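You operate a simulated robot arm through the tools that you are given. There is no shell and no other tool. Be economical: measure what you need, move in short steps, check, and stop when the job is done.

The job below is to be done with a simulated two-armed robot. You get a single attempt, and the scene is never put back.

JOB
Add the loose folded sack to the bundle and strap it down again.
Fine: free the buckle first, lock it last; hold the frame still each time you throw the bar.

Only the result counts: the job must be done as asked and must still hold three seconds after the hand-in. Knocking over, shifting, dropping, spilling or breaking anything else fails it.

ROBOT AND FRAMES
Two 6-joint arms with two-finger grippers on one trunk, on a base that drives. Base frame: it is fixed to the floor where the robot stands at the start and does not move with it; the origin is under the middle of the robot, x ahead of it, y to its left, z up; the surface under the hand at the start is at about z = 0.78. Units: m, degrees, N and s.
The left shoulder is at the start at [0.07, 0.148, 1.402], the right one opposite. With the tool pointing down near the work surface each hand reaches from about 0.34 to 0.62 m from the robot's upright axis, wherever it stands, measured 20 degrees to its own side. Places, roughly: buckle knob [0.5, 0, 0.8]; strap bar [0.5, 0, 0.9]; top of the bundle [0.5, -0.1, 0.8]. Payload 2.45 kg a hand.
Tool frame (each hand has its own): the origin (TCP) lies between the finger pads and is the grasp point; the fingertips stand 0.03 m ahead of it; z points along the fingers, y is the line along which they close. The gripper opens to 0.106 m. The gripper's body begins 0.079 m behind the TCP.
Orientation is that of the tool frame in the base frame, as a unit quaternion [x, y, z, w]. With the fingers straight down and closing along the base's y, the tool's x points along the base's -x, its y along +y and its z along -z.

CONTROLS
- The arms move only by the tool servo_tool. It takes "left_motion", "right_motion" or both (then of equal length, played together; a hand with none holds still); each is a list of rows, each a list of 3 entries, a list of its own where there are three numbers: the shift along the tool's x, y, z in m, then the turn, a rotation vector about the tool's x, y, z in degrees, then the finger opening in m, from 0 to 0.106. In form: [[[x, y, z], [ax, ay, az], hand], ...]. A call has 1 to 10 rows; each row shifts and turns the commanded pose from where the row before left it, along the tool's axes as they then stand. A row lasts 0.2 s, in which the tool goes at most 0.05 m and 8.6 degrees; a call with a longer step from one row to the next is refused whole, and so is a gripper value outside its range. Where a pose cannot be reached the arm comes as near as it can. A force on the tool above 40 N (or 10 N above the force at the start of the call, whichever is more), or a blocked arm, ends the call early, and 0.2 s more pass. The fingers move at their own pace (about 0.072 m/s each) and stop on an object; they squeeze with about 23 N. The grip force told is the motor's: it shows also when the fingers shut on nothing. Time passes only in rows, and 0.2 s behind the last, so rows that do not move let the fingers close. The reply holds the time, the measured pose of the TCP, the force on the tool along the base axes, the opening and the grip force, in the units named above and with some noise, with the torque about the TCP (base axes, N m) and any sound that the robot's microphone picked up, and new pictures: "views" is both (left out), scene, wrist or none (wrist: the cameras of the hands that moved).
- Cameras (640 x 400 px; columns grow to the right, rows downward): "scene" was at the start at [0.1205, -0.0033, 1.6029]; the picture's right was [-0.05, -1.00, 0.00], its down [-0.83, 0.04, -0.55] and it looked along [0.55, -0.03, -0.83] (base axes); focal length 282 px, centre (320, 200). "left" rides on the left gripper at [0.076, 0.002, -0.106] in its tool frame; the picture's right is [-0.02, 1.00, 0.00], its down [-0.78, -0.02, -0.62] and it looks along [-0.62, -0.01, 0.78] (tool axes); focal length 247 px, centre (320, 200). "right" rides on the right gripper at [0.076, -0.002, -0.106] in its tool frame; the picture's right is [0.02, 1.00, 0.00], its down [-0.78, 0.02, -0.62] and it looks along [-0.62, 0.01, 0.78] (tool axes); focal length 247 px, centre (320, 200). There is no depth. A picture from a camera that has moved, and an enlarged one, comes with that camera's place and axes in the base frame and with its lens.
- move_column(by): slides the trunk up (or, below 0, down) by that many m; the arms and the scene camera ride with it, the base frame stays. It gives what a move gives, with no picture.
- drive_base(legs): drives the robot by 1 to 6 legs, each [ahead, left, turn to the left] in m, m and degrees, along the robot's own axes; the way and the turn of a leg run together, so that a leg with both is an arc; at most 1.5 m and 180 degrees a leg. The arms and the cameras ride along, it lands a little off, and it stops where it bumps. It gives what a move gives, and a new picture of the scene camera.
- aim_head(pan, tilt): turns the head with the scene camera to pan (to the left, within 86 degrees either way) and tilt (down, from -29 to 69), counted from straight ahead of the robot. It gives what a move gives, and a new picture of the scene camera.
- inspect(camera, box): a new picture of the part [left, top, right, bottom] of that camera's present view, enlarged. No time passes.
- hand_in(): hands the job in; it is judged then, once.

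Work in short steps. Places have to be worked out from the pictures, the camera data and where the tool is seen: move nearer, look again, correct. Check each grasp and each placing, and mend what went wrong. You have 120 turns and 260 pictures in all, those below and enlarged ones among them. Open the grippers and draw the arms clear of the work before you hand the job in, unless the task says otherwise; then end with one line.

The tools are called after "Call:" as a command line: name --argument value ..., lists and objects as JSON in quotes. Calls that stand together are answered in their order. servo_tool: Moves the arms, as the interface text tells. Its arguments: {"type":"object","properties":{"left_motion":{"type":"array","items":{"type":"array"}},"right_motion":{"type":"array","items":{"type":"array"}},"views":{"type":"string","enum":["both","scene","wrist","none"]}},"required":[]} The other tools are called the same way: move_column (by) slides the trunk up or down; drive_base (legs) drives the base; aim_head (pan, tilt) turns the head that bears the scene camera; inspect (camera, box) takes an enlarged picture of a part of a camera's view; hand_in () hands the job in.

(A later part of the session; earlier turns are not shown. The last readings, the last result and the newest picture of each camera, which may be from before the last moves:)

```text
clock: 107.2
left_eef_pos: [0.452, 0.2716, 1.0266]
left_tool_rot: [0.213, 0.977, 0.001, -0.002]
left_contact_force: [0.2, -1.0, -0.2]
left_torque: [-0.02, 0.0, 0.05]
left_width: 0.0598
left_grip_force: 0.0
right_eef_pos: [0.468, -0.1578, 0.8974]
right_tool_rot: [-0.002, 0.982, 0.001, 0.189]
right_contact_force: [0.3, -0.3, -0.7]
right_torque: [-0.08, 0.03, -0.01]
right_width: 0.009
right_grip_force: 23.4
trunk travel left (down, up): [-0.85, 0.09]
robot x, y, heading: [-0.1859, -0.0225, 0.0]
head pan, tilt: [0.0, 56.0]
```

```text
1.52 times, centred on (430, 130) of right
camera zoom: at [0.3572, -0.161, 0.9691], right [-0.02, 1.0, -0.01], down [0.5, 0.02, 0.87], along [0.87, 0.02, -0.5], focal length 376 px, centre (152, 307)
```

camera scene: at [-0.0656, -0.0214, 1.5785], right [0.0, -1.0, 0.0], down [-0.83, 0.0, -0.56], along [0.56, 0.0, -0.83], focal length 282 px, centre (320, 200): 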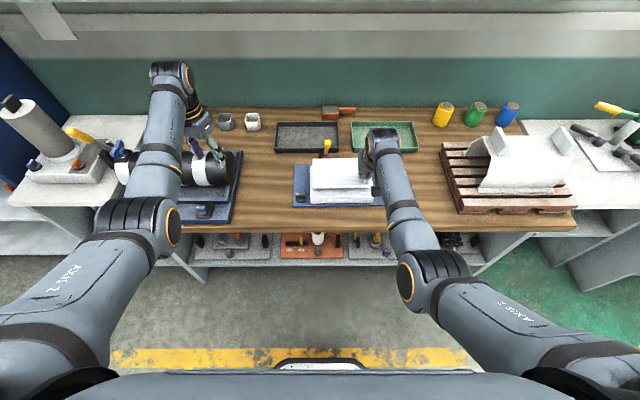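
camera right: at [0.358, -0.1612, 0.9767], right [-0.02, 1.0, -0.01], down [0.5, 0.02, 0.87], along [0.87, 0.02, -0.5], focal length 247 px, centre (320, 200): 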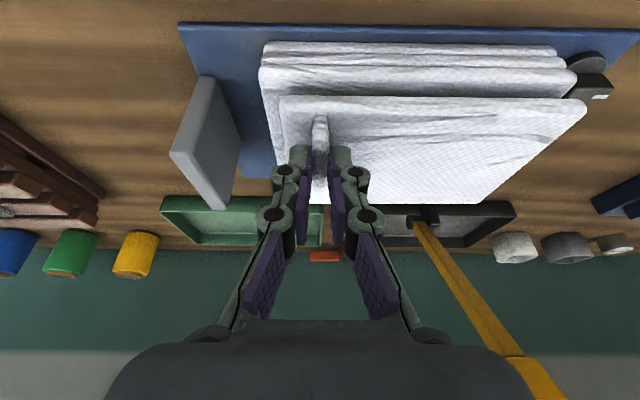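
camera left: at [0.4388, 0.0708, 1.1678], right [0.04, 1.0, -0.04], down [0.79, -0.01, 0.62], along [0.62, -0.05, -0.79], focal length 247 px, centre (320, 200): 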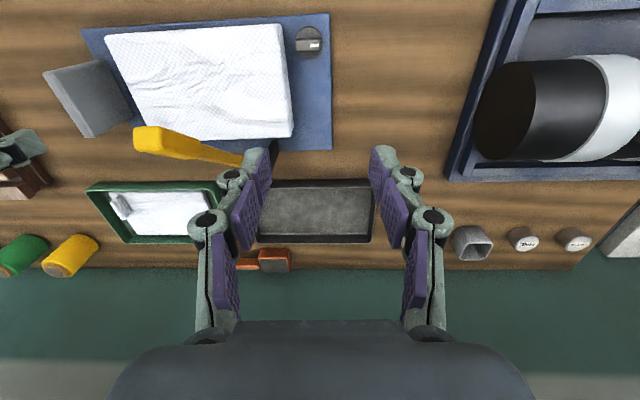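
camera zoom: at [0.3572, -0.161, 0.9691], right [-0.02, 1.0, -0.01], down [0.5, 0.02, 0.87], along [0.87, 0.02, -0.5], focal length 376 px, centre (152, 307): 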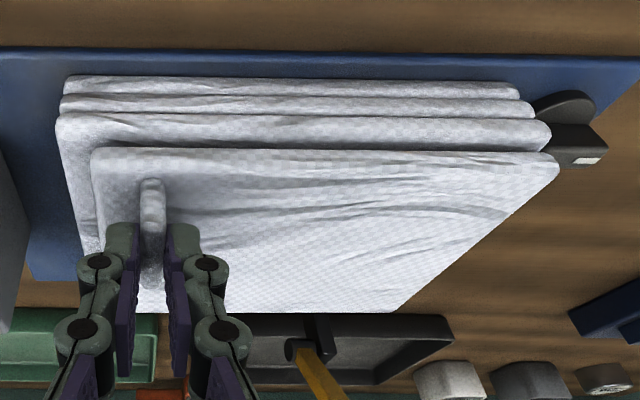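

Not yet in contact. I shift 4 mm to −y and keep lowering up to 16 mm, watching force.

Call:
servo_tool --right_motion '[[[0.0015, -0.004, 0.0037], [0, 0, 0], 0.0], [[0.0015, 0, 0.0037], [0, 0, 0], 0.0], [[0, 0, 0], [0, 0, 0], 0.0]]' --views "none"

Call:
servo_tool --right_motion '[[[0.0015, 0, 0.0037], [0, 0, 0], 0.0], [[0, 0, 0], [0, 0, 0], 0.0]]' --views "none"

Call:
inspect --camera "right" --box '[220, 20, 640, 240]'

```text
clock: 108.0
left_eef_pos: [0.4531, 0.2715, 1.027]
left_tool_rot: [0.214, 0.977, 0.001, -0.002]
left_contact_force: [0.0, 0.7, -0.5]
left_torque: [0.01, 0.0, -0.01]
left_width: 0.0599
left_grip_force: 0.2
right_eef_pos: [0.4678, -0.1628, 0.8907]
right_tool_rot: [-0.002, 0.982, 0.002, 0.19]
right_contact_force: [0.1, -0.8, -0.4]
right_torque: [0.03, -0.11, -0.05]
right_width: 0.0089
right_grip_force: 23.1
trunk travel left (down, up): [-0.85, 0.09]
robot x, y, heading: [-0.1875, -0.021, 0.1]
head pan, tilt: [0.0, 56.0]
```

```text
clock: 108.6
left_eef_pos: [0.4506, 0.272, 1.0282]
left_tool_rot: [0.214, 0.977, 0.001, -0.002]
left_contact_force: [0.6, 0.2, -0.4]
left_torque: [0.0, 0.0, -0.01]
left_width: 0.0601
left_grip_force: 0.0
right_eef_pos: [0.468, -0.1624, 0.8894]
right_tool_rot: [-0.002, 0.981, 0.001, 0.194]
right_contact_force: [3.0, -2.3, 18.2]
right_torque: [0.0, 0.17, -0.09]
right_width: 0.0093
right_grip_force: 23.2
trunk travel left (down, up): [-0.85, 0.09]
robot x, y, heading: [-0.1871, -0.019, -0.1]
head pan, tilt: [0.0, 56.0]
```

```text
1.52 times, centred on (430, 130) of right
camera zoom: at [0.3564, -0.1645, 0.9607], right [-0.02, 1.0, -0.01], down [0.49, 0.02, 0.87], along [0.87, 0.02, -0.49], focal length 376 px, centre (152, 307)
```

zoom: 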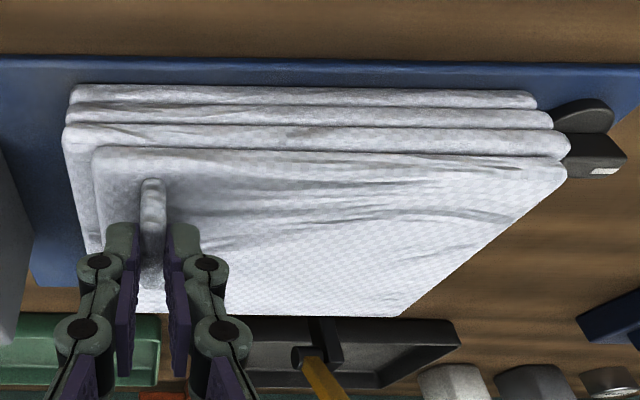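

Contact felt. The sack sits ~6 mm too far to +y; I lift 5 mm, shift −6 mm and set down again.

Call:
servo_tool --right_motion '[[[-0.0026, 0, -0.0065], [0, 0, 0], 0.0], [[0, -0.006, 0], [0, 0, 0], 0.0], [[0.0013, 0, 0.0032], [0, 0, 0], 0.0], [[0.0009, 0, 0.0022], [0, 0, 0], 0.0], [[0, 0, 0], [0, 0, 0], 0.0]]' --views "none"

Call:
inspect --camera "right" --box '[220, 20, 640, 240]'

```text
clock: 109.8
left_eef_pos: [0.4493, 0.2728, 1.0282]
left_tool_rot: [0.214, 0.977, 0.0, -0.001]
left_contact_force: [0.1, 0.4, 0.1]
left_torque: [0.0, 0.0, 0.0]
left_width: 0.0599
left_grip_force: 0.0
right_eef_pos: [0.4661, -0.1697, 0.8909]
right_tool_rot: [-0.002, 0.982, 0.002, 0.191]
right_contact_force: [-2.3, 1.0, 16.7]
right_torque: [-0.03, 0.33, 0.13]
right_width: 0.0094
right_grip_force: 23.8
trunk travel left (down, up): [-0.85, 0.09]
robot x, y, heading: [-0.1857, -0.0182, -0.2]
head pan, tilt: [0.0, 56.0]
```

```text
1.52 times, centred on (430, 130) of right
camera zoom: at [0.3555, -0.1712, 0.9609], right [-0.02, 1.0, -0.01], down [0.49, 0.02, 0.87], along [0.87, 0.02, -0.49], focal length 376 px, centre (152, 307)
```

zoom: 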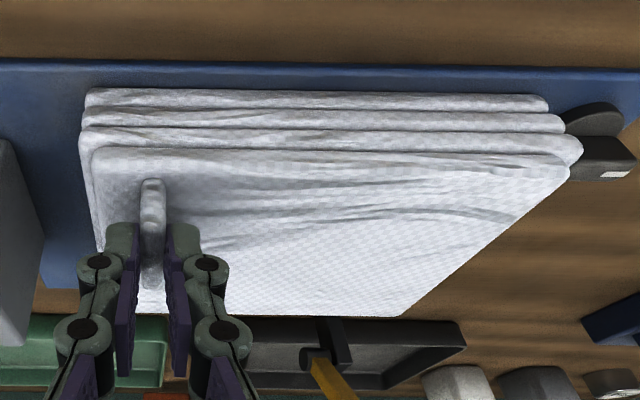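

Centred on the bundle now. I open the right hand and withdraw upward.

Call:
servo_tool --right_motion '[[[-0.0004, 0, -0.001], [0, 0, 0], 0.0], [[0, 0, 0], [0, 0, 0], 0.035], [[0, 0, 0], [0, 0, 0], 0.035], [[-0.0075, 0, -0.0185], [0, 0, 0], 0.035], [[-0.015, 0, -0.037], [0, 0, 0], 0.035], [[-0.0075, 0, -0.0185], [0, 0, 0], 0.035]]' --views "both"

```text
clock: 111.2
left_eef_pos: [0.4519, 0.2718, 1.0268]
left_tool_rot: [0.213, 0.977, 0.0, -0.003]
left_contact_force: [0.6, -0.3, -0.9]
left_torque: [-0.01, -0.01, 0.02]
left_width: 0.0602
left_grip_force: 0.1
right_eef_pos: [0.4667, -0.1673, 0.9687]
right_tool_rot: [-0.002, 0.982, 0.001, 0.189]
right_contact_force: [-0.5, 0.2, 0.6]
right_torque: [0.01, 0.0, -0.02]
right_width: 0.0349
right_grip_force: 0.0
trunk travel left (down, up): [-0.85, 0.09]
robot x, y, heading: [-0.1847, -0.0244, -0.4]
head pan, tilt: [0.0, 56.0]
camera scene: at [-0.0641, -0.021, 1.5783], right [0.0, -1.0, 0.0], down [-0.83, 0.0, -0.56], along [0.56, 0.0, -0.83], focal length 282 px, centre (320, 200)
camera right: at [0.3565, -0.1698, 1.0398], right [-0.02, 1.0, -0.01], down [0.5, 0.02, 0.87], along [0.87, 0.02, -0.5], focal length 247 px, centre (320, 200)
```

scene: 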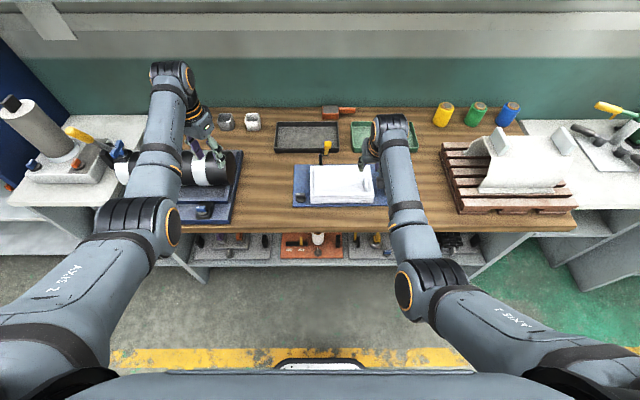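
right: 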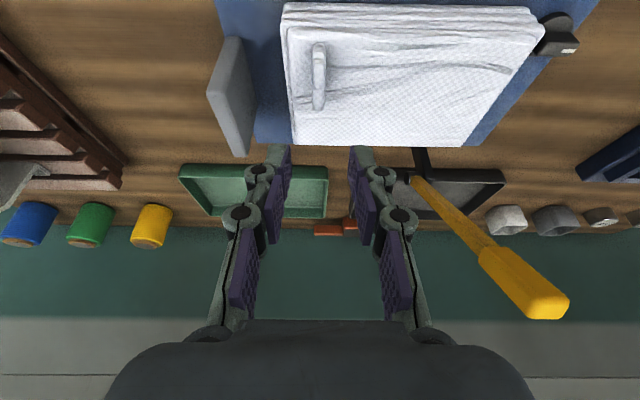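

The sack rests well and the bar is still open. I raise the trunk back up 0.085, and retract both hands a little toward the robot before driving to the strap-handling position.

Call:
move_column --by 0.085

Call:
servo_tool --left_motion '[[[0.009, -0.004, 0], [0, 0, 0], 0.06], [[0.009, -0.004, 0], [0, 0, 0], 0.06], [[0.009, -0.004, 0], [0, 0, 0], 0.06], [[0.009, -0.004, 0], [0, 0, 0], 0.06], [[0.009, -0.004, 0], [0, 0, 0], 0.06], [[0.009, -0.004, 0], [0, 0, 0], 0.06]]' --right_motion '[[[0.0178, 0, -0.0055], [0, 3.5, 0], 0.045], [[0.0185, 0, -0.004], [0, 3.5, 0], 0.045], [[0.019, 0, -0.002], [0, 3.5, 0], 0.045], [[0.019, 0, 0.003], [0, 3.5, 0], 0.045], [[0.015, 0, 0.008], [0, 3.5, 0], 0.045], [[0.01, 0, 0.01], [0, 3.5, 0], 0.045]]' --views "scene"

```text
clock: 112.4
left_eef_pos: [0.4529, 0.2717, 1.1127]
left_tool_rot: [0.213, 0.977, 0.001, -0.002]
left_contact_force: [0.0, 0.4, 0.5]
left_torque: [0.0, -0.03, 0.01]
left_width: 0.0604
left_grip_force: 0.1
right_eef_pos: [0.4651, -0.1664, 1.0543]
right_tool_rot: [-0.002, 0.982, 0.001, 0.19]
right_contact_force: [0.0, 0.7, -0.4]
right_torque: [-0.03, -0.02, -0.05]
right_width: 0.0348
right_grip_force: 0.1
trunk travel left (down, up): [-0.935, 0.005]
robot x, y, heading: [-0.1861, -0.0212, -0.1]
head pan, tilt: [0.0, 56.0]
```

```text
clock: 113.8
left_eef_pos: [0.3936, 0.2721, 1.1133]
left_tool_rot: [0.213, 0.977, 0.0, -0.002]
left_contact_force: [-1.2, 0.1, 0.4]
left_torque: [-0.01, -0.06, 0.01]
left_width: 0.0598
left_grip_force: 0.0
right_eef_pos: [0.3706, -0.1671, 1.0184]
right_tool_rot: [-0.003, 1.0, 0.001, 0.007]
right_contact_force: [-0.1, -0.4, 0.2]
right_torque: [0.02, -0.01, -0.05]
right_width: 0.0451
right_grip_force: 0.1
trunk travel left (down, up): [-0.935, 0.005]
robot x, y, heading: [-0.1865, -0.0224, -0.3]
head pan, tilt: [0.0, 56.0]
camera scene: at [-0.0633, -0.0213, 1.6633], right [0.0, -1.0, 0.0], down [-0.83, 0.0, -0.56], along [0.56, 0.0, -0.83], focal length 282 px, centre (320, 200)
```

scene: 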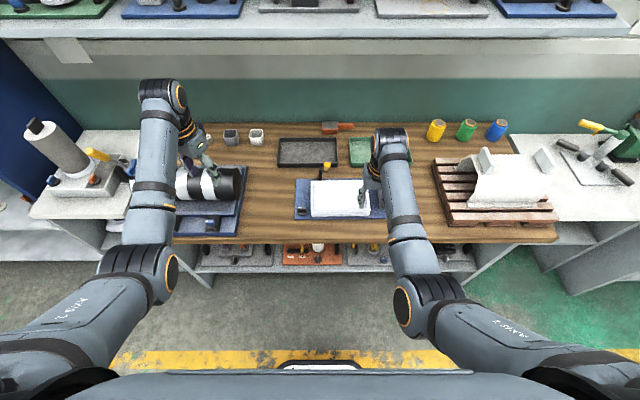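

I drive right 0.343, turn 24.3° left, then move in diagonally, so no hand passes over the bar.

Call:
drive_base --legs '[[0, -0.343, 0], [0, 0, 24.5], [0.168, -0.076, 0]]'

```text
clock: 118.5
left_eef_pos: [0.4036, 0.1414, 1.1142]
left_tool_rot: [0.004, 1.0, 0.0, 0.0]
left_contact_force: [0.3, -0.7, 0.5]
left_torque: [-0.02, -0.02, -0.02]
left_width: 0.06
left_grip_force: 0.0
right_eef_pos: [0.5613, -0.2719, 1.0218]
right_tool_rot: [-0.21, 0.978, 0.003, 0.008]
right_contact_force: [-0.6, 0.4, -0.9]
right_torque: [0.01, -0.04, 0.0]
right_width: 0.0448
right_grip_force: 0.0
trunk travel left (down, up): [-0.935, 0.005]
robot x, y, heading: [-0.0033, -0.3679, 23.7]
head pan, tilt: [0.0, 56.0]
camera scene: at [0.1037, -0.3148, 1.6637], right [0.41, -0.91, 0.0], down [-0.76, -0.34, -0.56], along [0.51, 0.23, -0.83], focal length 282 px, centre (320, 200)
```

scene: 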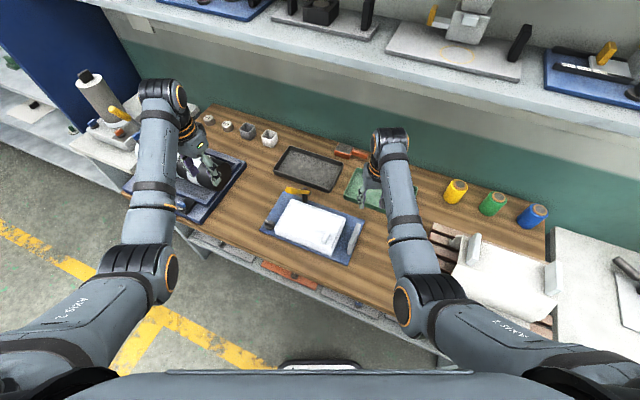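

Base is back at the strap-handling pose. I square the right tool and bring it above the plate.

Call:
servo_tool --right_motion '[[[0, 0, 0.015], [0, 0.3, 8], 0.045], [[0, 0, 0.015], [0, 0.3, 8], 0.045], [[0, 0, 0.015], [0, 0.3, 8], 0.045], [[0.008, 0.004, 0.015], [0, 0, 0.2], 0.045], [[0.008, 0.004, 0.01], [0, 0, 0], 0.045], [[0.008, 0.004, 0.01], [0, 0, 0], 0.045], [[0.008, 0.004, 0.01], [0, 0, 0], 0.045], [[0.006, 0.004, 0], [0, 0, 0], 0.045], [[0, 0, 0], [0, 0, 0], 0.045]]' --views "wrist"

```text
clock: 120.5
left_eef_pos: [0.4057, 0.1411, 1.1129]
left_tool_rot: [0.004, 1.0, 0.0, -0.003]
left_contact_force: [0.6, 0.3, 0.1]
left_torque: [-0.01, 0.02, -0.02]
left_width: 0.0602
left_grip_force: 0.1
right_eef_pos: [0.5249, -0.2512, 0.9313]
right_tool_rot: [0.0, 1.0, 0.002, -0.002]
right_contact_force: [-0.1, -0.3, -0.1]
right_torque: [0.0, -0.01, -0.01]
right_width: 0.045
right_grip_force: 0.1
trunk travel left (down, up): [-0.935, 0.005]
robot x, y, heading: [-0.0019, -0.3634, 24.0]
head pan, tilt: [0.0, 56.0]
camera right: at [0.4498, -0.254, 1.0372], right [-0.02, 1.0, 0.0], down [0.79, 0.02, 0.62], along [0.62, 0.02, -0.79], focal length 247 px, centre (320, 200)
```

right: 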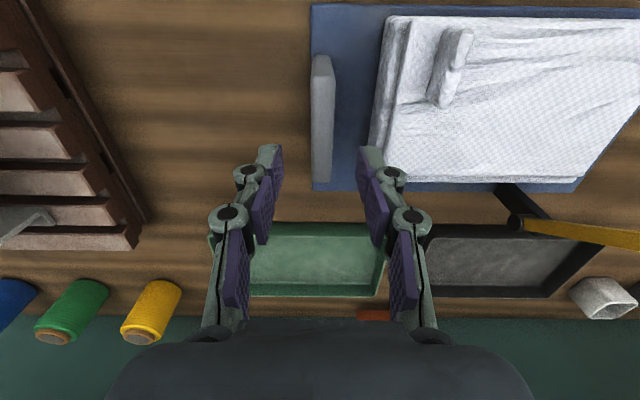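

Well centred on the plate (y≈-0.2515). I lower and close the right hand.

Call:
servo_tool --right_motion '[[[0.001, 0, 0.025], [0, 0, 0], 0.045], [[0.001, 0, 0.025], [0, 0, 0], 0.045], [[0, 0, 0.025], [0, 0, 0], 0.045], [[0, 0, 0.018], [0, 0, 0], 0.045], [[0, 0, 0], [0, 0, 0], 0.045], [[0, 0, 0], [0, 0, 0], 0.025], [[0, 0, 0], [0, 0, 0], 0.0], [[0, 0, 0], [0, 0, 0], 0.0]]' --views "wrist"

```text
clock: 122.2
left_eef_pos: [0.4062, 0.1397, 1.113]
left_tool_rot: [0.004, 1.0, 0.0, -0.002]
left_contact_force: [0.5, -0.5, -0.2]
left_torque: [0.02, 0.04, -0.02]
left_width: 0.0599
left_grip_force: 0.0
right_eef_pos: [0.5237, -0.2504, 0.8376]
right_tool_rot: [-0.002, 1.0, 0.002, -0.001]
right_contact_force: [-0.9, -0.8, 2.7]
right_torque: [-0.05, -0.06, 0.33]
right_width: 0.0156
right_grip_force: 22.9
trunk travel left (down, up): [-0.935, 0.005]
robot x, y, heading: [0.0006, -0.3617, 24.1]
head pan, tilt: [0.0, 56.0]
camera right: at [0.4478, -0.2524, 0.9446], right [-0.02, 1.0, 0.0], down [0.78, 0.02, 0.62], along [0.62, 0.02, -0.78], focal length 247 px, centre (320, 200)
```

right: 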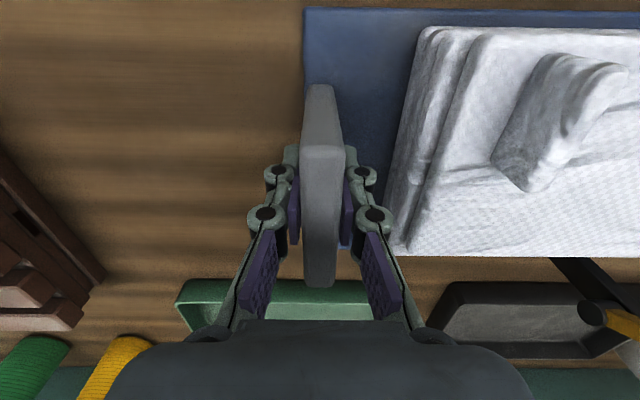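

Frame held. Now the left hand: first to the earlier waypoint beside the bar (0.514, 0.065, 1.065).

Call:
servo_tool --left_motion '[[[-0.012, -0.008, 0.005], [0, 0, 0], 0.06], [[-0.012, -0.008, 0.005], [0, 0, 0], 0.06], [[-0.012, -0.008, 0.005], [0, 0, 0], 0.06], [[-0.012, -0.008, 0.005], [0, 0, 0], 0.06], [[-0.012, -0.008, 0.005], [0, 0, 0], 0.06], [[-0.012, -0.008, 0.005], [0, 0, 0], 0.06], [[-0.012, -0.008, 0.005], [0, 0, 0], 0.06], [[-0.012, -0.008, 0.005], [0, 0, 0], 0.06], [[-0.012, -0.008, 0.005], [0, 0, 0], 0.06]]' --views "wrist"

Call:
inspect --camera "scene" --box '[240, 140, 390, 270]'

```text
clock: 124.2
left_eef_pos: [0.5125, 0.0679, 1.0669]
left_tool_rot: [0.005, 1.0, -0.001, -0.003]
left_contact_force: [-0.1, 0.0, 0.4]
left_torque: [-0.01, -0.04, 0.01]
left_width: 0.06
left_grip_force: 0.1
right_eef_pos: [0.5236, -0.25, 0.8369]
right_tool_rot: [-0.001, 1.0, 0.002, -0.001]
right_contact_force: [-0.3, -1.3, 3.8]
right_torque: [0.01, 0.21, 0.33]
right_width: 0.0158
right_grip_force: 22.2
trunk travel left (down, up): [-0.935, 0.005]
robot x, y, heading: [-0.0028, -0.3641, 23.9]
head pan, tilt: [0.0, 56.0]
camera left: at [0.4376, 0.0702, 1.1745], right [0.03, 1.0, 0.0], down [0.79, -0.02, 0.62], along [0.62, -0.02, -0.79], focal length 247 px, centre (320, 200)
```

left: 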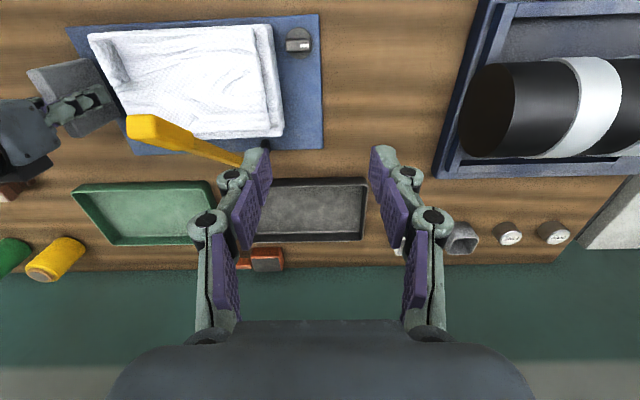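

```text
3.08 times, centred on (315, 205) of scene
camera zoom: at [0.1081, -0.3152, 1.6634], right [0.41, -0.91, 0.0], down [-0.76, -0.34, -0.56], along [0.51, 0.23, -0.83], focal length 867 px, centre (335, 185)
```

zoom: 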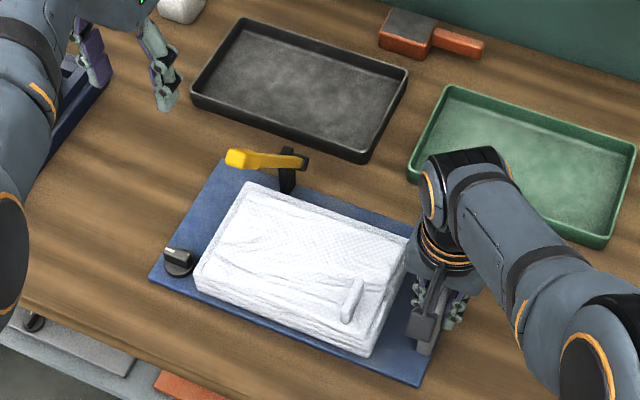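

The bar rests at ~52° with its handle end near (0.494,-0.041,1.02). I move the left hand forward and tilt it 15°, then cross over above the bar.

Call:
servo_tool --left_motion '[[[-0.008, 0, -0.004], [0, -3, -0.5], 0.06], [[-0.008, 0, -0.004], [0, -3, 0], 0.06], [[-0.008, 0, -0.003], [0, -3, 0], 0.06], [[0, 0, 0], [0, -3, 0], 0.06], [[0, 0, 0], [0, -3, 0], 0.06], [[0, -0.015, 0], [0, 0, 0], 0.06], [[0, -0.015, 0], [0, 0, 0], 0.06], [[0, -0.015, 0], [0, 0, 0], 0.06], [[0, -0.015, 0], [0, 0, 0], 0.06]]' --views "wrist"

```text
clock: 126.2
left_eef_pos: [0.5369, 0.0078, 1.079]
left_tool_rot: [-0.001, 0.992, 0.0, 0.128]
left_contact_force: [-0.2, -0.1, -0.1]
left_torque: [0.01, -0.02, 0.02]
left_width: 0.0598
left_grip_force: 0.0
right_eef_pos: [0.5246, -0.2501, 0.8366]
right_tool_rot: [-0.002, 1.0, 0.003, -0.001]
right_contact_force: [-0.5, -1.0, 2.7]
right_torque: [0.08, -0.04, 0.27]
right_width: 0.0158
right_grip_force: 22.6
trunk travel left (down, up): [-0.935, 0.005]
robot x, y, heading: [-0.0022, -0.3647, 24.0]
head pan, tilt: [0.0, 56.0]
camera left: at [0.4355, 0.0094, 1.1629], right [0.02, 1.0, 0.01], down [0.6, -0.02, 0.8], along [0.8, -0.01, -0.6], focal length 247 px, centre (320, 200)
```

left: 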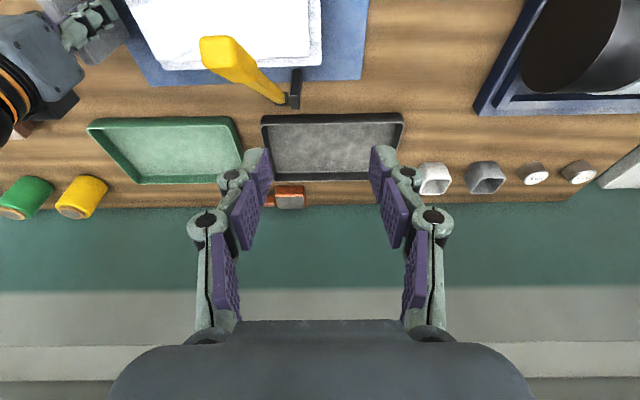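

Tracking well. I continue −y by 0.053 to be above the bar plane.

Call:
servo_tool --left_motion '[[[0, -0.013, 0], [0, 0, 0], 0.06], [[0, -0.013, 0], [0, 0, 0], 0.06], [[0, -0.014, 0], [0, 0, 0], 0.06], [[0, -0.013, 0], [0, 0, 0], 0.06], [[0, 0, 0], [0, 0, 0], 0.06]]' --views "wrist"

```text
clock: 127.5
left_eef_pos: [0.5371, -0.0459, 1.0791]
left_tool_rot: [-0.001, 0.992, 0.0, 0.127]
left_contact_force: [0.1, -0.5, 0.5]
left_torque: [0.02, -0.01, 0.0]
left_width: 0.06
left_grip_force: 0.0
right_eef_pos: [0.5242, -0.2491, 0.8376]
right_tool_rot: [0.0, 1.0, 0.002, -0.001]
right_contact_force: [-1.2, -1.1, 2.7]
right_torque: [0.04, 0.1, 0.32]
right_width: 0.0156
right_grip_force: 22.6
trunk travel left (down, up): [-0.935, 0.005]
robot x, y, heading: [-0.0032, -0.3662, 23.8]
head pan, tilt: [0.0, 56.0]
camera left: at [0.4357, -0.0445, 1.1636], right [0.02, 1.0, 0.01], down [0.6, -0.02, 0.8], along [0.8, -0.01, -0.6], focal length 247 px, centre (320, 200)
```

left: 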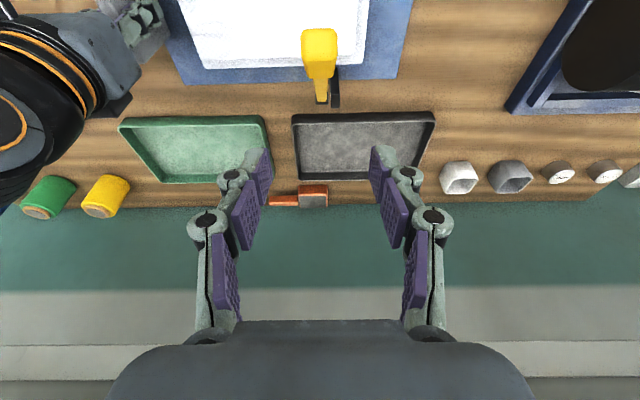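

Bar centred under the hand. I move down and back onto the handle, reducing tilt to ~5°.

Call:
servo_tool --left_motion '[[[0.0099, 0, 0.0119], [0, 2, 0], 0.06], [[0.0095, 0, 0.0122], [0, 2, 0], 0.06], [[0.009, 0, 0.0125], [0, 2, 0], 0.06], [[0.0085, 0, 0.0128], [0, 2, 0], 0.06], [[0.008, 0, 0.0132], [0, 2, 0], 0.06], [[0, 0, 0], [0, 0, 0], 0.06]]' --views "wrist"

```text
clock: 128.8
left_eef_pos: [0.5039, -0.0458, 1.0101]
left_tool_rot: [-0.001, 0.999, 0.0, 0.041]
left_contact_force: [0.2, 0.2, -0.5]
left_torque: [0.02, 0.02, 0.01]
left_width: 0.06
left_grip_force: 0.0
right_eef_pos: [0.5225, -0.2496, 0.8374]
right_tool_rot: [-0.001, 1.0, 0.002, -0.001]
right_contact_force: [-0.8, 0.0, 2.3]
right_torque: [-0.04, 0.05, 0.25]
right_width: 0.0157
right_grip_force: 22.6
trunk travel left (down, up): [-0.935, 0.005]
robot x, y, heading: [-0.0028, -0.3654, 23.7]
head pan, tilt: [0.0, 56.0]
camera left: at [0.4194, -0.0441, 1.1093], right [0.02, 1.0, 0.0], down [0.73, -0.02, 0.68], along [0.68, -0.01, -0.73], focal length 247 px, centre (320, 200)
```

left: 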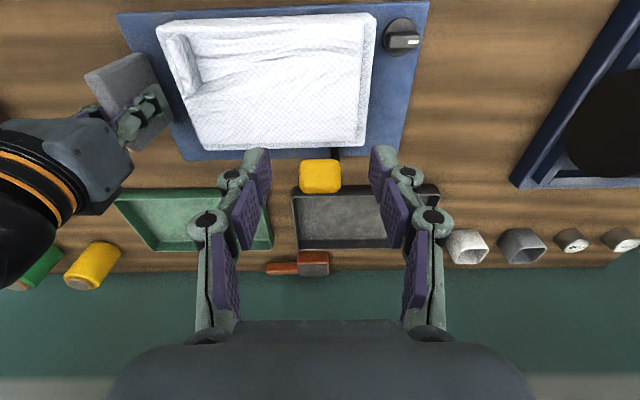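

The handle's end lies right between the fingers, TCP on the bar axis (θ≈52°). I lower 5 mm and close.

Call:
servo_tool --left_motion '[[[0, 0, 0.005], [0, 0, 0], 0.05], [[0, 0, 0], [0, 0, 0], 0.02], [[0, 0, 0], [0, 0, 0], 0.0], [[0, 0, 0], [0, 0, 0], 0.0]]' --views "none"

```text
clock: 129.8
left_eef_pos: [0.5041, -0.0447, 1.0027]
left_tool_rot: [-0.001, 0.999, 0.0, 0.042]
left_contact_force: [1.6, 3.0, -0.9]
left_torque: [0.09, -0.06, 0.06]
left_width: 0.0191
left_grip_force: 23.3
right_eef_pos: [0.5223, -0.2513, 0.8374]
right_tool_rot: [-0.001, 1.0, 0.002, -0.001]
right_contact_force: [-2.0, -2.4, 5.7]
right_torque: [-0.03, 0.1, 0.33]
right_width: 0.0157
right_grip_force: 23.3
trunk travel left (down, up): [-0.935, 0.005]
robot x, y, heading: [-0.0029, -0.3655, 23.8]
head pan, tilt: [0.0, 56.0]
```

Handle gripped. I swing the bar down on its arc from 50° to 26°, right hand holding the frame.

Call:
servo_tool --left_motion '[[[0.01, 0, 0.0076], [0, 0.4, 0], 0.0], [[0.0095, 0, 0.0084], [0, 0.4, 0], 0.0], [[0.0087, 0, 0.009], [0, 0.4, 0], 0.0], [[0.008, 0, 0.0096], [0, 0.4, 0], 0.0], [[0.0073, 0, 0.0103], [0, 0.4, 0], 0.0], [[0.0064, 0, 0.0108], [0, 0.4, 0], 0.0]]' --views "wrist"

Call:
inspect --camera "right" --box '[100, 0, 640, 340]'

```text
clock: 131.2
left_eef_pos: [0.4561, -0.0457, 0.9456]
left_tool_rot: [0.0, 1.0, 0.0, 0.021]
left_contact_force: [7.0, 2.8, 0.7]
left_torque: [0.29, -0.86, 0.21]
left_width: 0.0194
left_grip_force: 22.7
right_eef_pos: [0.5235, -0.2505, 0.8384]
right_tool_rot: [-0.001, 1.0, 0.002, -0.002]
right_contact_force: [-6.1, -3.3, 3.7]
right_torque: [-0.04, -0.02, 0.53]
right_width: 0.0159
right_grip_force: 22.6
trunk travel left (down, up): [-0.935, 0.005]
robot x, y, heading: [-0.0009, -0.3644, 24.0]
head pan, tilt: [0.0, 56.0]
camera left: at [0.3771, -0.045, 1.0498], right [0.02, 1.0, 0.0], down [0.76, -0.02, 0.65], along [0.65, -0.01, -0.76], focal length 247 px, centre (320, 200)
```

left: 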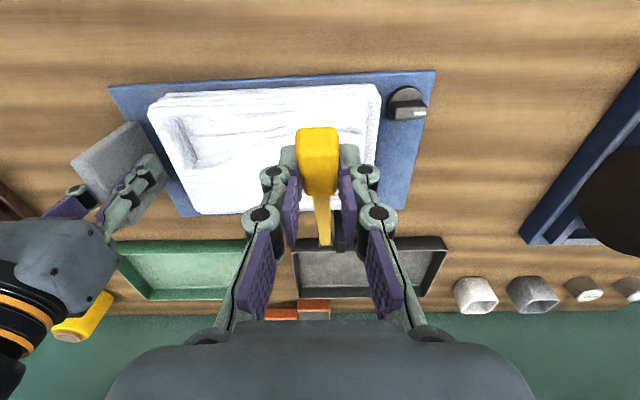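

```text
1.18 times, centred on (370, 170) of right
camera zoom: at [0.4473, -0.2526, 0.9445], right [-0.02, 1.0, 0.0], down [0.79, 0.02, 0.62], along [0.62, 0.02, -0.79], focal length 291 px, centre (261, 235)
```

zoom: 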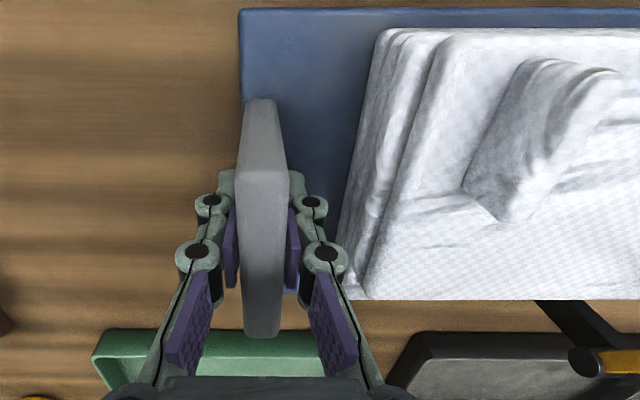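

Frame stays square. I continue down to ~10°.

Call:
servo_tool --left_motion '[[[0.0046, 0, 0.0113], [0, 0.4, 0], 0.0], [[0.0042, 0, 0.0117], [0, 0.4, 0], 0.0], [[0.0036, 0, 0.012], [0, 0.4, 0], 0.0], [[0.0028, 0, 0.0121], [0, 0.4, 0], 0.0]]' --views "wrist"

Call:
inspect --camera "left" --box '[140, 80, 460, 280]'

```text
clock: 132.2
left_eef_pos: [0.4446, -0.047, 0.8978]
left_tool_rot: [-0.001, 1.0, -0.001, 0.006]
left_contact_force: [1.7, -0.3, 2.7]
left_torque: [0.13, -0.66, 0.49]
left_width: 0.0192
left_grip_force: 22.7
right_eef_pos: [0.522, -0.2491, 0.8381]
right_tool_rot: [-0.001, 1.0, 0.003, -0.001]
right_contact_force: [-4.1, -0.7, -0.3]
right_torque: [0.02, -0.19, 0.45]
right_width: 0.0158
right_grip_force: 22.8
trunk travel left (down, up): [-0.935, 0.005]
robot x, y, heading: [-0.0019, -0.3625, 24.1]
head pan, tilt: [0.0, 56.0]
camera left: at [0.3667, -0.045, 1.0038], right [0.02, 1.0, 0.0], down [0.78, -0.02, 0.63], along [0.63, -0.01, -0.78], focal length 247 px, centre (320, 200)
```

left: 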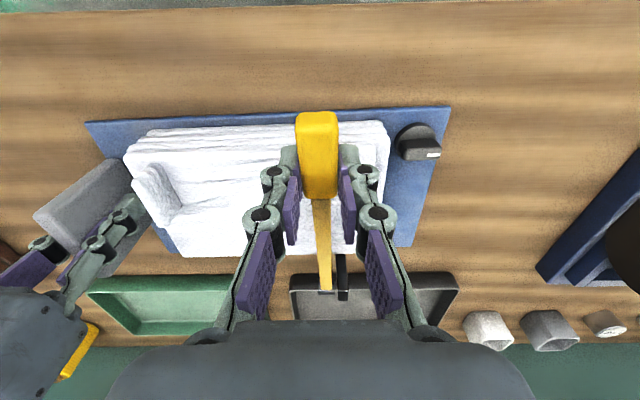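

```text
2.00 times, centred on (300, 180) of left
camera zoom: at [0.3667, -0.045, 1.0038], right [0.02, 1.0, 0.0], down [0.78, -0.02, 0.63], along [0.63, -0.01, -0.78], focal length 494 px, centre (360, 240)
```

zoom: 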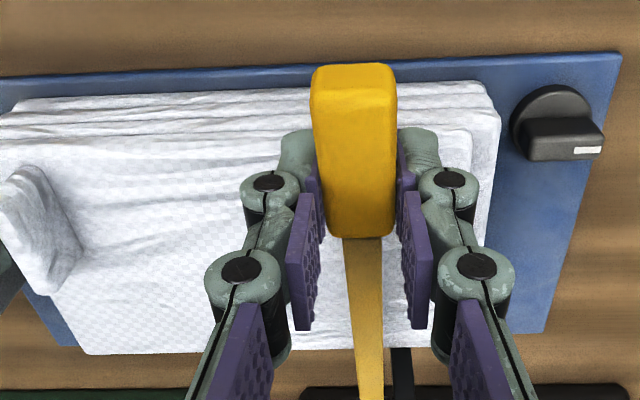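

Bar at ~10°. I lower it a bit more, then release and rise to press it home from above, so that the fingertips don't touch the sack.

Call:
servo_tool --left_motion '[[[0.001, 0, 0.007], [0, 0, 0], 0.0], [[0.0005, 0, 0.006], [0, 0, 0], 0.0], [[0, 0, 0], [0, 0, 0], 0.04], [[0, 0, 0], [0, 0, 0], 0.045], [[0, 0, -0.02], [0, 0, 0], 0.045], [[0, 0, -0.025], [0, 0, 0], 0.045], [[0.008, 0, -0.02], [0, 0, 0], 0.03], [[0.008, 0, 0], [0, 0, 0], 0.0], [[0.006, 0, 0], [0, 0, 0], 0.0], [[0, 0, 0], [0, 0, 0], 0.0]]' --views "wrist"

Call:
inspect --camera "scene" --box '[240, 140, 390, 270]'

```text
clock: 134.4
left_eef_pos: [0.4262, -0.0327, 0.9571]
left_tool_rot: [-0.003, 1.0, 0.01, 0.012]
left_contact_force: [0.0, -0.7, -0.3]
left_torque: [0.0, 0.05, 0.01]
left_width: 0.0002
left_grip_force: 22.7
right_eef_pos: [0.5233, -0.2506, 0.8381]
right_tool_rot: [-0.001, 1.0, 0.002, -0.001]
right_contact_force: [-0.6, -0.7, 0.7]
right_torque: [0.03, -0.04, 0.34]
right_width: 0.0157
right_grip_force: 22.9
trunk travel left (down, up): [-0.935, 0.005]
robot x, y, heading: [-0.0011, -0.3627, 23.8]
head pan, tilt: [0.0, 56.0]
camera left: at [0.3482, -0.0338, 1.0626], right [0.02, 1.0, 0.02], down [0.77, -0.03, 0.64], along [0.64, 0.01, -0.77], focal length 247 px, centre (320, 200)
```

left: 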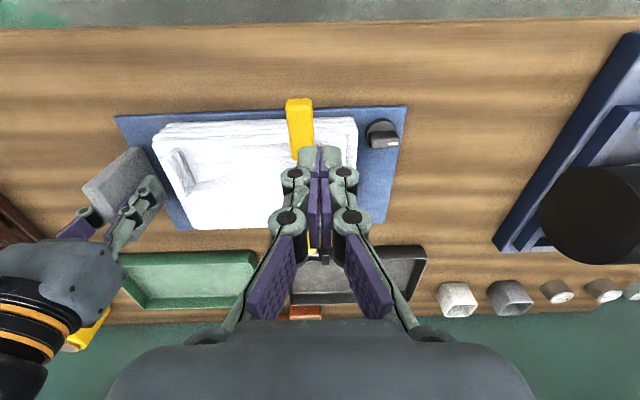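

```text
3.08 times, centred on (315, 205) of scene
camera zoom: at [0.1083, -0.3147, 1.6634], right [0.41, -0.91, 0.0], down [-0.76, -0.34, -0.56], along [0.51, 0.23, -0.83], focal length 867 px, centre (335, 185)
```

zoom: 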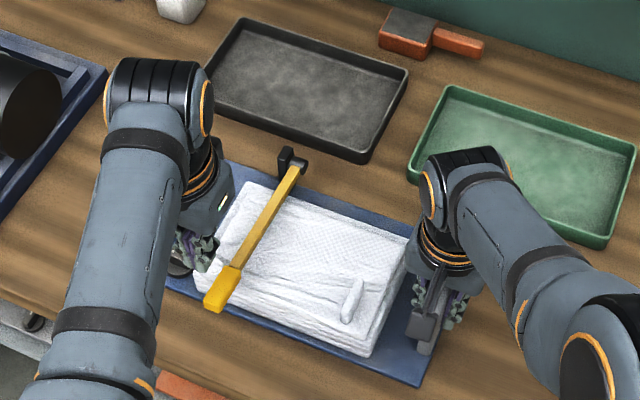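

The bar lies nearly down. I bring the closed fingers over the handle (y≈-0.046) while lowering to just above it.

Call:
servo_tool --left_motion '[[[0, -0.002, 0.01], [0.6, 0.7, 0.2], 0.0], [[0, -0.004, 0.01], [0.6, 0.7, 0.2], 0.0], [[0, -0.004, 0.01], [0, 0, 0], 0.0], [[0, -0.003, 0.004], [0, 0, 0], 0.0], [[0, 0, 0], [0, 0, 0], 0.0]]' --views "wrist"

Call:
inspect --camera "left" --box '[220, 60, 420, 200]'

```text
clock: 135.7
left_eef_pos: [0.4155, -0.0492, 0.913]
left_tool_rot: [0.0, 1.0, -0.004, -0.01]
left_contact_force: [-0.4, 0.2, -0.3]
left_torque: [0.03, -0.01, 0.05]
left_width: 0.0
left_grip_force: 23.1
right_eef_pos: [0.5232, -0.2502, 0.8376]
right_tool_rot: [-0.001, 1.0, 0.002, -0.001]
right_contact_force: [0.0, -0.6, 0.9]
right_torque: [0.0, -0.02, 0.35]
right_width: 0.0159
right_grip_force: 23.6
trunk travel left (down, up): [-0.935, 0.005]
robot x, y, heading: [-0.0012, -0.3614, 23.8]
head pan, tilt: [0.0, 56.0]
camera left: at [0.3423, -0.0478, 1.0217], right [0.02, 1.0, -0.01], down [0.79, -0.01, 0.61], along [0.61, -0.02, -0.79], focal length 247 px, centre (320, 200)
```

left: 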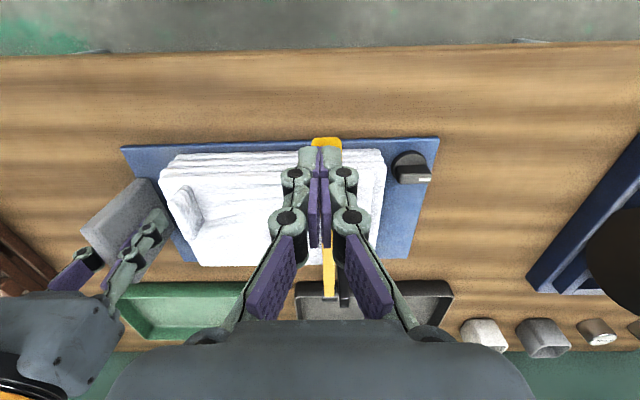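

```text
2.86 times, centred on (320, 130) of left
camera zoom: at [0.3423, -0.0478, 1.0217], right [0.02, 1.0, -0.01], down [0.79, -0.01, 0.61], along [0.61, -0.02, -0.79], focal length 706 px, centre (320, 400)
```

zoom: 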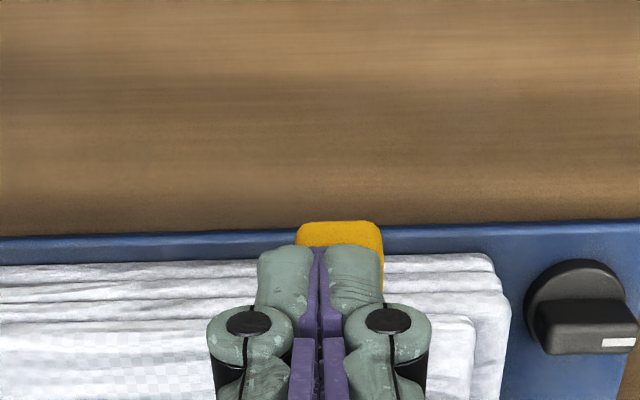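

Fingers are over the handle (4 mm off; I shift +3 mm). I press down in small steps, watching force.

Call:
servo_tool --left_motion '[[[-0.002, 0.003, 0.004], [0, 0, 0], 0.0], [[0, 0, 0.005], [0, 0, 0], 0.0], [[0, 0, 0.004], [0, 0, 0], 0.0], [[0, 0, 0], [0, 0, 0], 0.0]]' --views "none"

Call:
servo_tool --left_motion '[[[0, 0, 0.004], [0, 0, 0], 0.0], [[0, 0, 0], [0, 0, 0], 0.0]]' --views "none"

Call:
inspect --camera "scene" --box '[260, 160, 370, 260]'

```text
clock: 136.7
left_eef_pos: [0.4223, -0.0555, 0.9028]
left_tool_rot: [0.004, 1.0, -0.01, -0.006]
left_contact_force: [0.4, -0.2, 0.1]
left_torque: [-0.01, 0.0, -0.03]
left_width: 0.0
left_grip_force: 22.7
right_eef_pos: [0.5228, -0.249, 0.8373]
right_tool_rot: [-0.001, 1.0, 0.002, -0.001]
right_contact_force: [0.7, 0.4, 2.5]
right_torque: [0.01, -0.02, 0.34]
right_width: 0.0159
right_grip_force: 23.5
trunk travel left (down, up): [-0.935, 0.005]
robot x, y, heading: [-0.0037, -0.364, 24.0]
head pan, tilt: [0.0, 56.0]
```

```text
clock: 137.2
left_eef_pos: [0.4224, -0.0569, 0.8989]
left_tool_rot: [0.003, 1.0, -0.011, -0.006]
left_contact_force: [-0.7, -0.1, -0.7]
left_torque: [0.01, 0.0, -0.01]
left_width: 0.0
left_grip_force: 22.9
right_eef_pos: [0.5238, -0.2491, 0.8376]
right_tool_rot: [-0.001, 1.0, 0.003, 0.0]
right_contact_force: [0.5, -0.8, 3.5]
right_torque: [0.0, -0.05, 0.33]
right_width: 0.0157
right_grip_force: 22.9
trunk travel left (down, up): [-0.935, 0.005]
robot x, y, heading: [0.0015, -0.364, 23.9]
head pan, tilt: [0.0, 56.0]
```

```text
4.00 times, centred on (315, 210) of scene
camera zoom: at [0.1082, -0.3147, 1.6633], right [0.41, -0.91, 0.0], down [-0.76, -0.34, -0.56], along [0.51, 0.23, -0.83], focal length 1128 px, centre (340, 160)
```

zoom: 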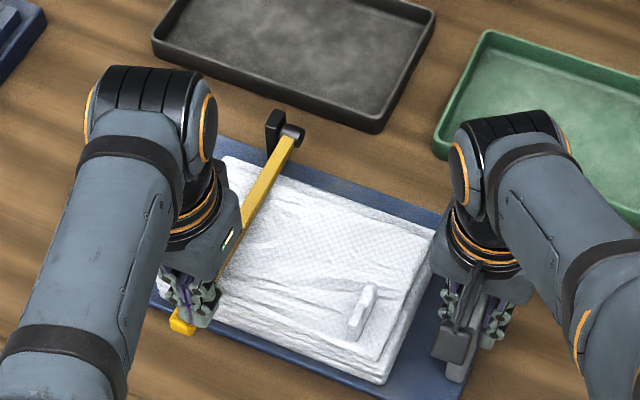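

No contact yet and the hand drifted to y=-0.057; I correct +11 mm and continue pressing.

Call:
servo_tool --left_motion '[[[0, 0.006, -0.002], [-0.6, 0.3, 0], 0.0], [[0, 0.005, 0], [-0.6, 0.3, 0], 0.0], [[0, 0, 0], [0, 0, 0], 0.0], [[0, 0, 0.004], [0, 0, 0], 0.0], [[0, 0, 0.004], [0, 0, 0], 0.0], [[0, 0, 0], [0, 0, 0], 0.0]]' --views "wrist"

Call:
inspect --camera "left" --box '[220, 60, 420, 200]'

```text
clock: 138.7
left_eef_pos: [0.4213, -0.0442, 0.8941]
left_tool_rot: [0.003, 1.0, 0.0, -0.012]
left_contact_force: [-0.5, -0.4, 0.2]
left_torque: [0.02, 0.0, 0.01]
left_width: 0.0
left_grip_force: 22.8
right_eef_pos: [0.5242, -0.2497, 0.8383]
right_tool_rot: [0.0, 1.0, 0.003, -0.001]
right_contact_force: [0.2, -0.4, 2.9]
right_torque: [-0.01, -0.01, 0.37]
right_width: 0.0158
right_grip_force: 23.4
trunk travel left (down, up): [-0.935, 0.005]
robot x, y, heading: [-0.0016, -0.3639, 24.0]
head pan, tilt: [0.0, 56.0]
camera left: at [0.3483, -0.0431, 1.002], right [0.03, 1.0, 0.0], down [0.8, -0.02, 0.6], along [0.6, -0.02, -0.8], focal length 247 px, centre (320, 200)
```

left: 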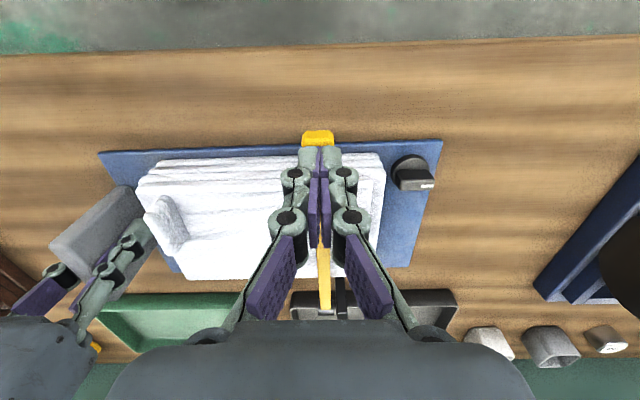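

```text
2.86 times, centred on (320, 130) of left
camera zoom: at [0.3483, -0.0431, 1.002], right [0.03, 1.0, 0.0], down [0.8, -0.02, 0.6], along [0.6, -0.02, -0.8], focal length 706 px, centre (320, 400)
```

zoom: 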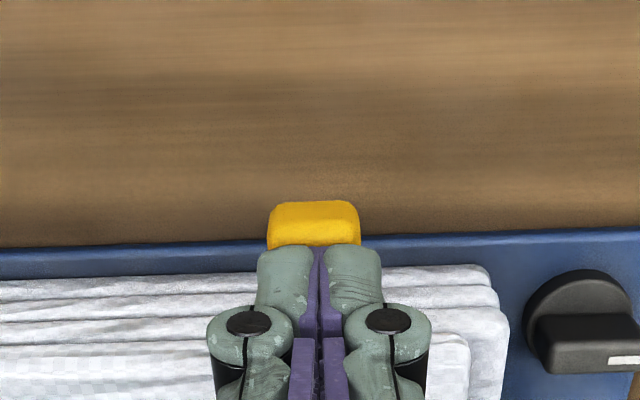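

Aligned now. Continue pressing in 4 mm steps.

Call:
servo_tool --left_motion '[[[0, 0, 0.004], [0, 0, 0], 0.0], [[0, 0, 0], [0, 0, 0], 0.0]]' --views "none"

Call:
servo_tool --left_motion '[[[0, 0, 0.004], [0, 0, 0], 0.0], [[0, 0, 0], [0, 0, 0], 0.0]]' --views "none"

```text
clock: 139.2
left_eef_pos: [0.4214, -0.0451, 0.8891]
left_tool_rot: [0.004, 1.0, 0.0, -0.011]
left_contact_force: [-0.5, 0.9, 0.0]
left_torque: [0.0, 0.01, -0.02]
left_width: 0.0
left_grip_force: 23.0
right_eef_pos: [0.5234, -0.2517, 0.838]
right_tool_rot: [-0.001, 1.0, 0.003, -0.001]
right_contact_force: [0.8, 0.4, 2.4]
right_torque: [0.02, -0.08, 0.31]
right_width: 0.0156
right_grip_force: 22.8
trunk travel left (down, up): [-0.935, 0.005]
robot x, y, heading: [0.0004, -0.3644, 23.7]
head pan, tilt: [0.0, 56.0]
```

```text
clock: 139.8
left_eef_pos: [0.421, -0.0457, 0.8859]
left_tool_rot: [0.003, 1.0, 0.001, -0.01]
left_contact_force: [-3.8, -0.7, 19.5]
left_torque: [-0.01, -0.07, 0.03]
left_width: 0.0059
left_grip_force: 22.9
right_eef_pos: [0.5223, -0.2497, 0.8376]
right_tool_rot: [-0.002, 1.0, 0.002, -0.001]
right_contact_force: [0.2, 2.8, -6.6]
right_torque: [0.13, -0.35, 0.07]
right_width: 0.0156
right_grip_force: 22.7
trunk travel left (down, up): [-0.935, 0.005]
robot x, y, heading: [-0.0034, -0.3628, 23.8]
head pan, tilt: [0.0, 56.0]
```

Firm contact: handle top at z≈0.857, similar to its original closed height. One more small press to be sure it is fully home.

Call:
servo_tool --left_motion '[[[0, 0, 0.002], [0, 0, 0], 0.0], [[0, 0, 0], [0, 0, 0], 0.0]]' --views "none"

Call:
inspect --camera "right" --box '[200, 0, 640, 340]'

Call:
inspect --camera "scene" --box '[260, 160, 370, 260]'

```text
clock: 140.5
left_eef_pos: [0.4206, -0.0455, 0.8872]
left_tool_rot: [0.003, 1.0, 0.002, -0.009]
left_contact_force: [-11.2, -2.5, 22.5]
left_torque: [-0.09, 0.08, -0.04]
left_width: 0.0059
left_grip_force: 23.0
right_eef_pos: [0.5208, -0.2504, 0.8377]
right_tool_rot: [-0.002, 1.0, 0.003, -0.001]
right_contact_force: [1.3, 1.5, 0.1]
right_torque: [-0.05, 0.53, -0.06]
right_width: 0.016
right_grip_force: 22.8
trunk travel left (down, up): [-0.935, 0.005]
robot x, y, heading: [-0.0031, -0.3618, 23.9]
head pan, tilt: [0.0, 56.0]
stopped in row 2 (left hand): the force on the tool passed its limit at 42 N (the readings are from after the stop); the commanded pose is now the measured one
```

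```text
1.18 times, centred on (420, 170) of right
camera zoom: at [0.445, -0.2534, 0.9456], right [-0.02, 1.0, 0.01], down [0.78, 0.01, 0.62], along [0.62, 0.02, -0.78], focal length 291 px, centre (202, 235)
```

zoom: 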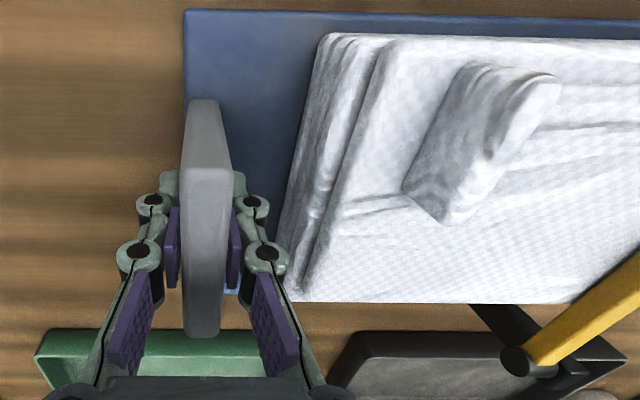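

```text
4.00 times, centred on (315, 210) of scene
camera zoom: at [0.1041, -0.3175, 1.6638], right [0.41, -0.91, 0.0], down [-0.76, -0.34, -0.56], along [0.51, 0.23, -0.83], focal length 1128 px, centre (340, 160)
```

zoom: 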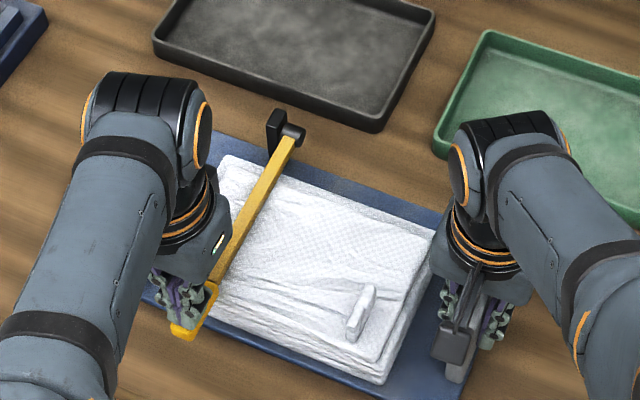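

Firm stop at 42 N: the bar is fully down. I retract both hands upward; next I reposition the base to where the knob and plate were both reachable.

Call:
servo_tool --left_motion '[[[0, 0, -0.02], [0, 0, 0], 0.0], [[0, 0, -0.02], [0, 0, 0], 0.0], [[0, 0.005, -0.02], [0, 0, 0], 0.025], [[0, 0.01, -0.02], [0, 0, 0], 0.025], [[0, 0.01, -0.01], [0, 0, 0], 0.025], [[0, 0, 0], [0, 0, 0], 0.025]]' --right_motion '[[[0, 0, 0], [0, 0, 0], 0.045], [[0, 0, 0], [0, 0, 0], 0.045], [[0, 0, -0.03], [0, 0, 0], 0.045], [[0, 0, -0.04], [0, 0, 0], 0.045], [[0, 0, -0.04], [0, 0, 0], 0.045], [[0, 0, -0.02], [0, 0, 0], 0.045]]' --views "scene"

Call:
inspect --camera "scene" --box '[240, 150, 390, 270]'

```text
clock: 141.9
left_eef_pos: [0.4242, -0.0193, 0.9764]
left_tool_rot: [0.003, 1.0, -0.001, -0.01]
left_contact_force: [0.3, 0.4, -1.0]
left_torque: [-0.02, -0.03, 0.0]
left_width: 0.0253
left_grip_force: 0.0
right_eef_pos: [0.533, -0.2601, 0.9684]
right_tool_rot: [0.001, 1.0, -0.001, 0.004]
right_contact_force: [-0.7, -0.1, -0.5]
right_torque: [0.03, 0.01, 0.01]
right_width: 0.045
right_grip_force: 0.1
trunk travel left (down, up): [-0.935, 0.005]
robot x, y, heading: [-0.0009, -0.3693, 23.8]
head pan, tilt: [0.0, 56.0]
camera scene: at [0.1084, -0.3151, 1.6633], right [0.41, -0.91, 0.0], down [-0.76, -0.34, -0.56], along [0.51, 0.23, -0.83], focal length 282 px, centre (320, 200)
```

scene: 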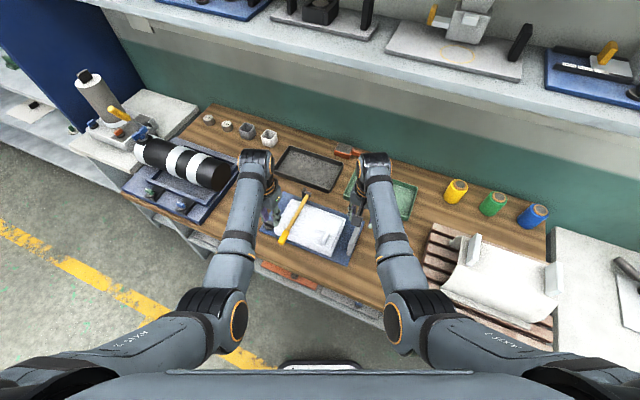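

```text
3.33 times, centred on (315, 210) of scene
camera zoom: at [0.1084, -0.3151, 1.6633], right [0.41, -0.91, 0.0], down [-0.76, -0.34, -0.56], along [0.51, 0.23, -0.83], focal length 940 px, centre (337, 167)
```

zoom: 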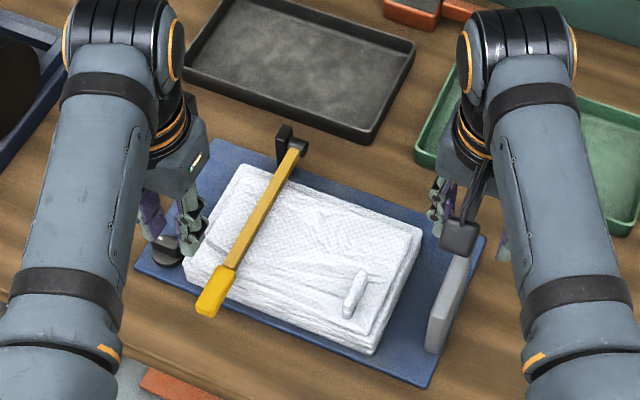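

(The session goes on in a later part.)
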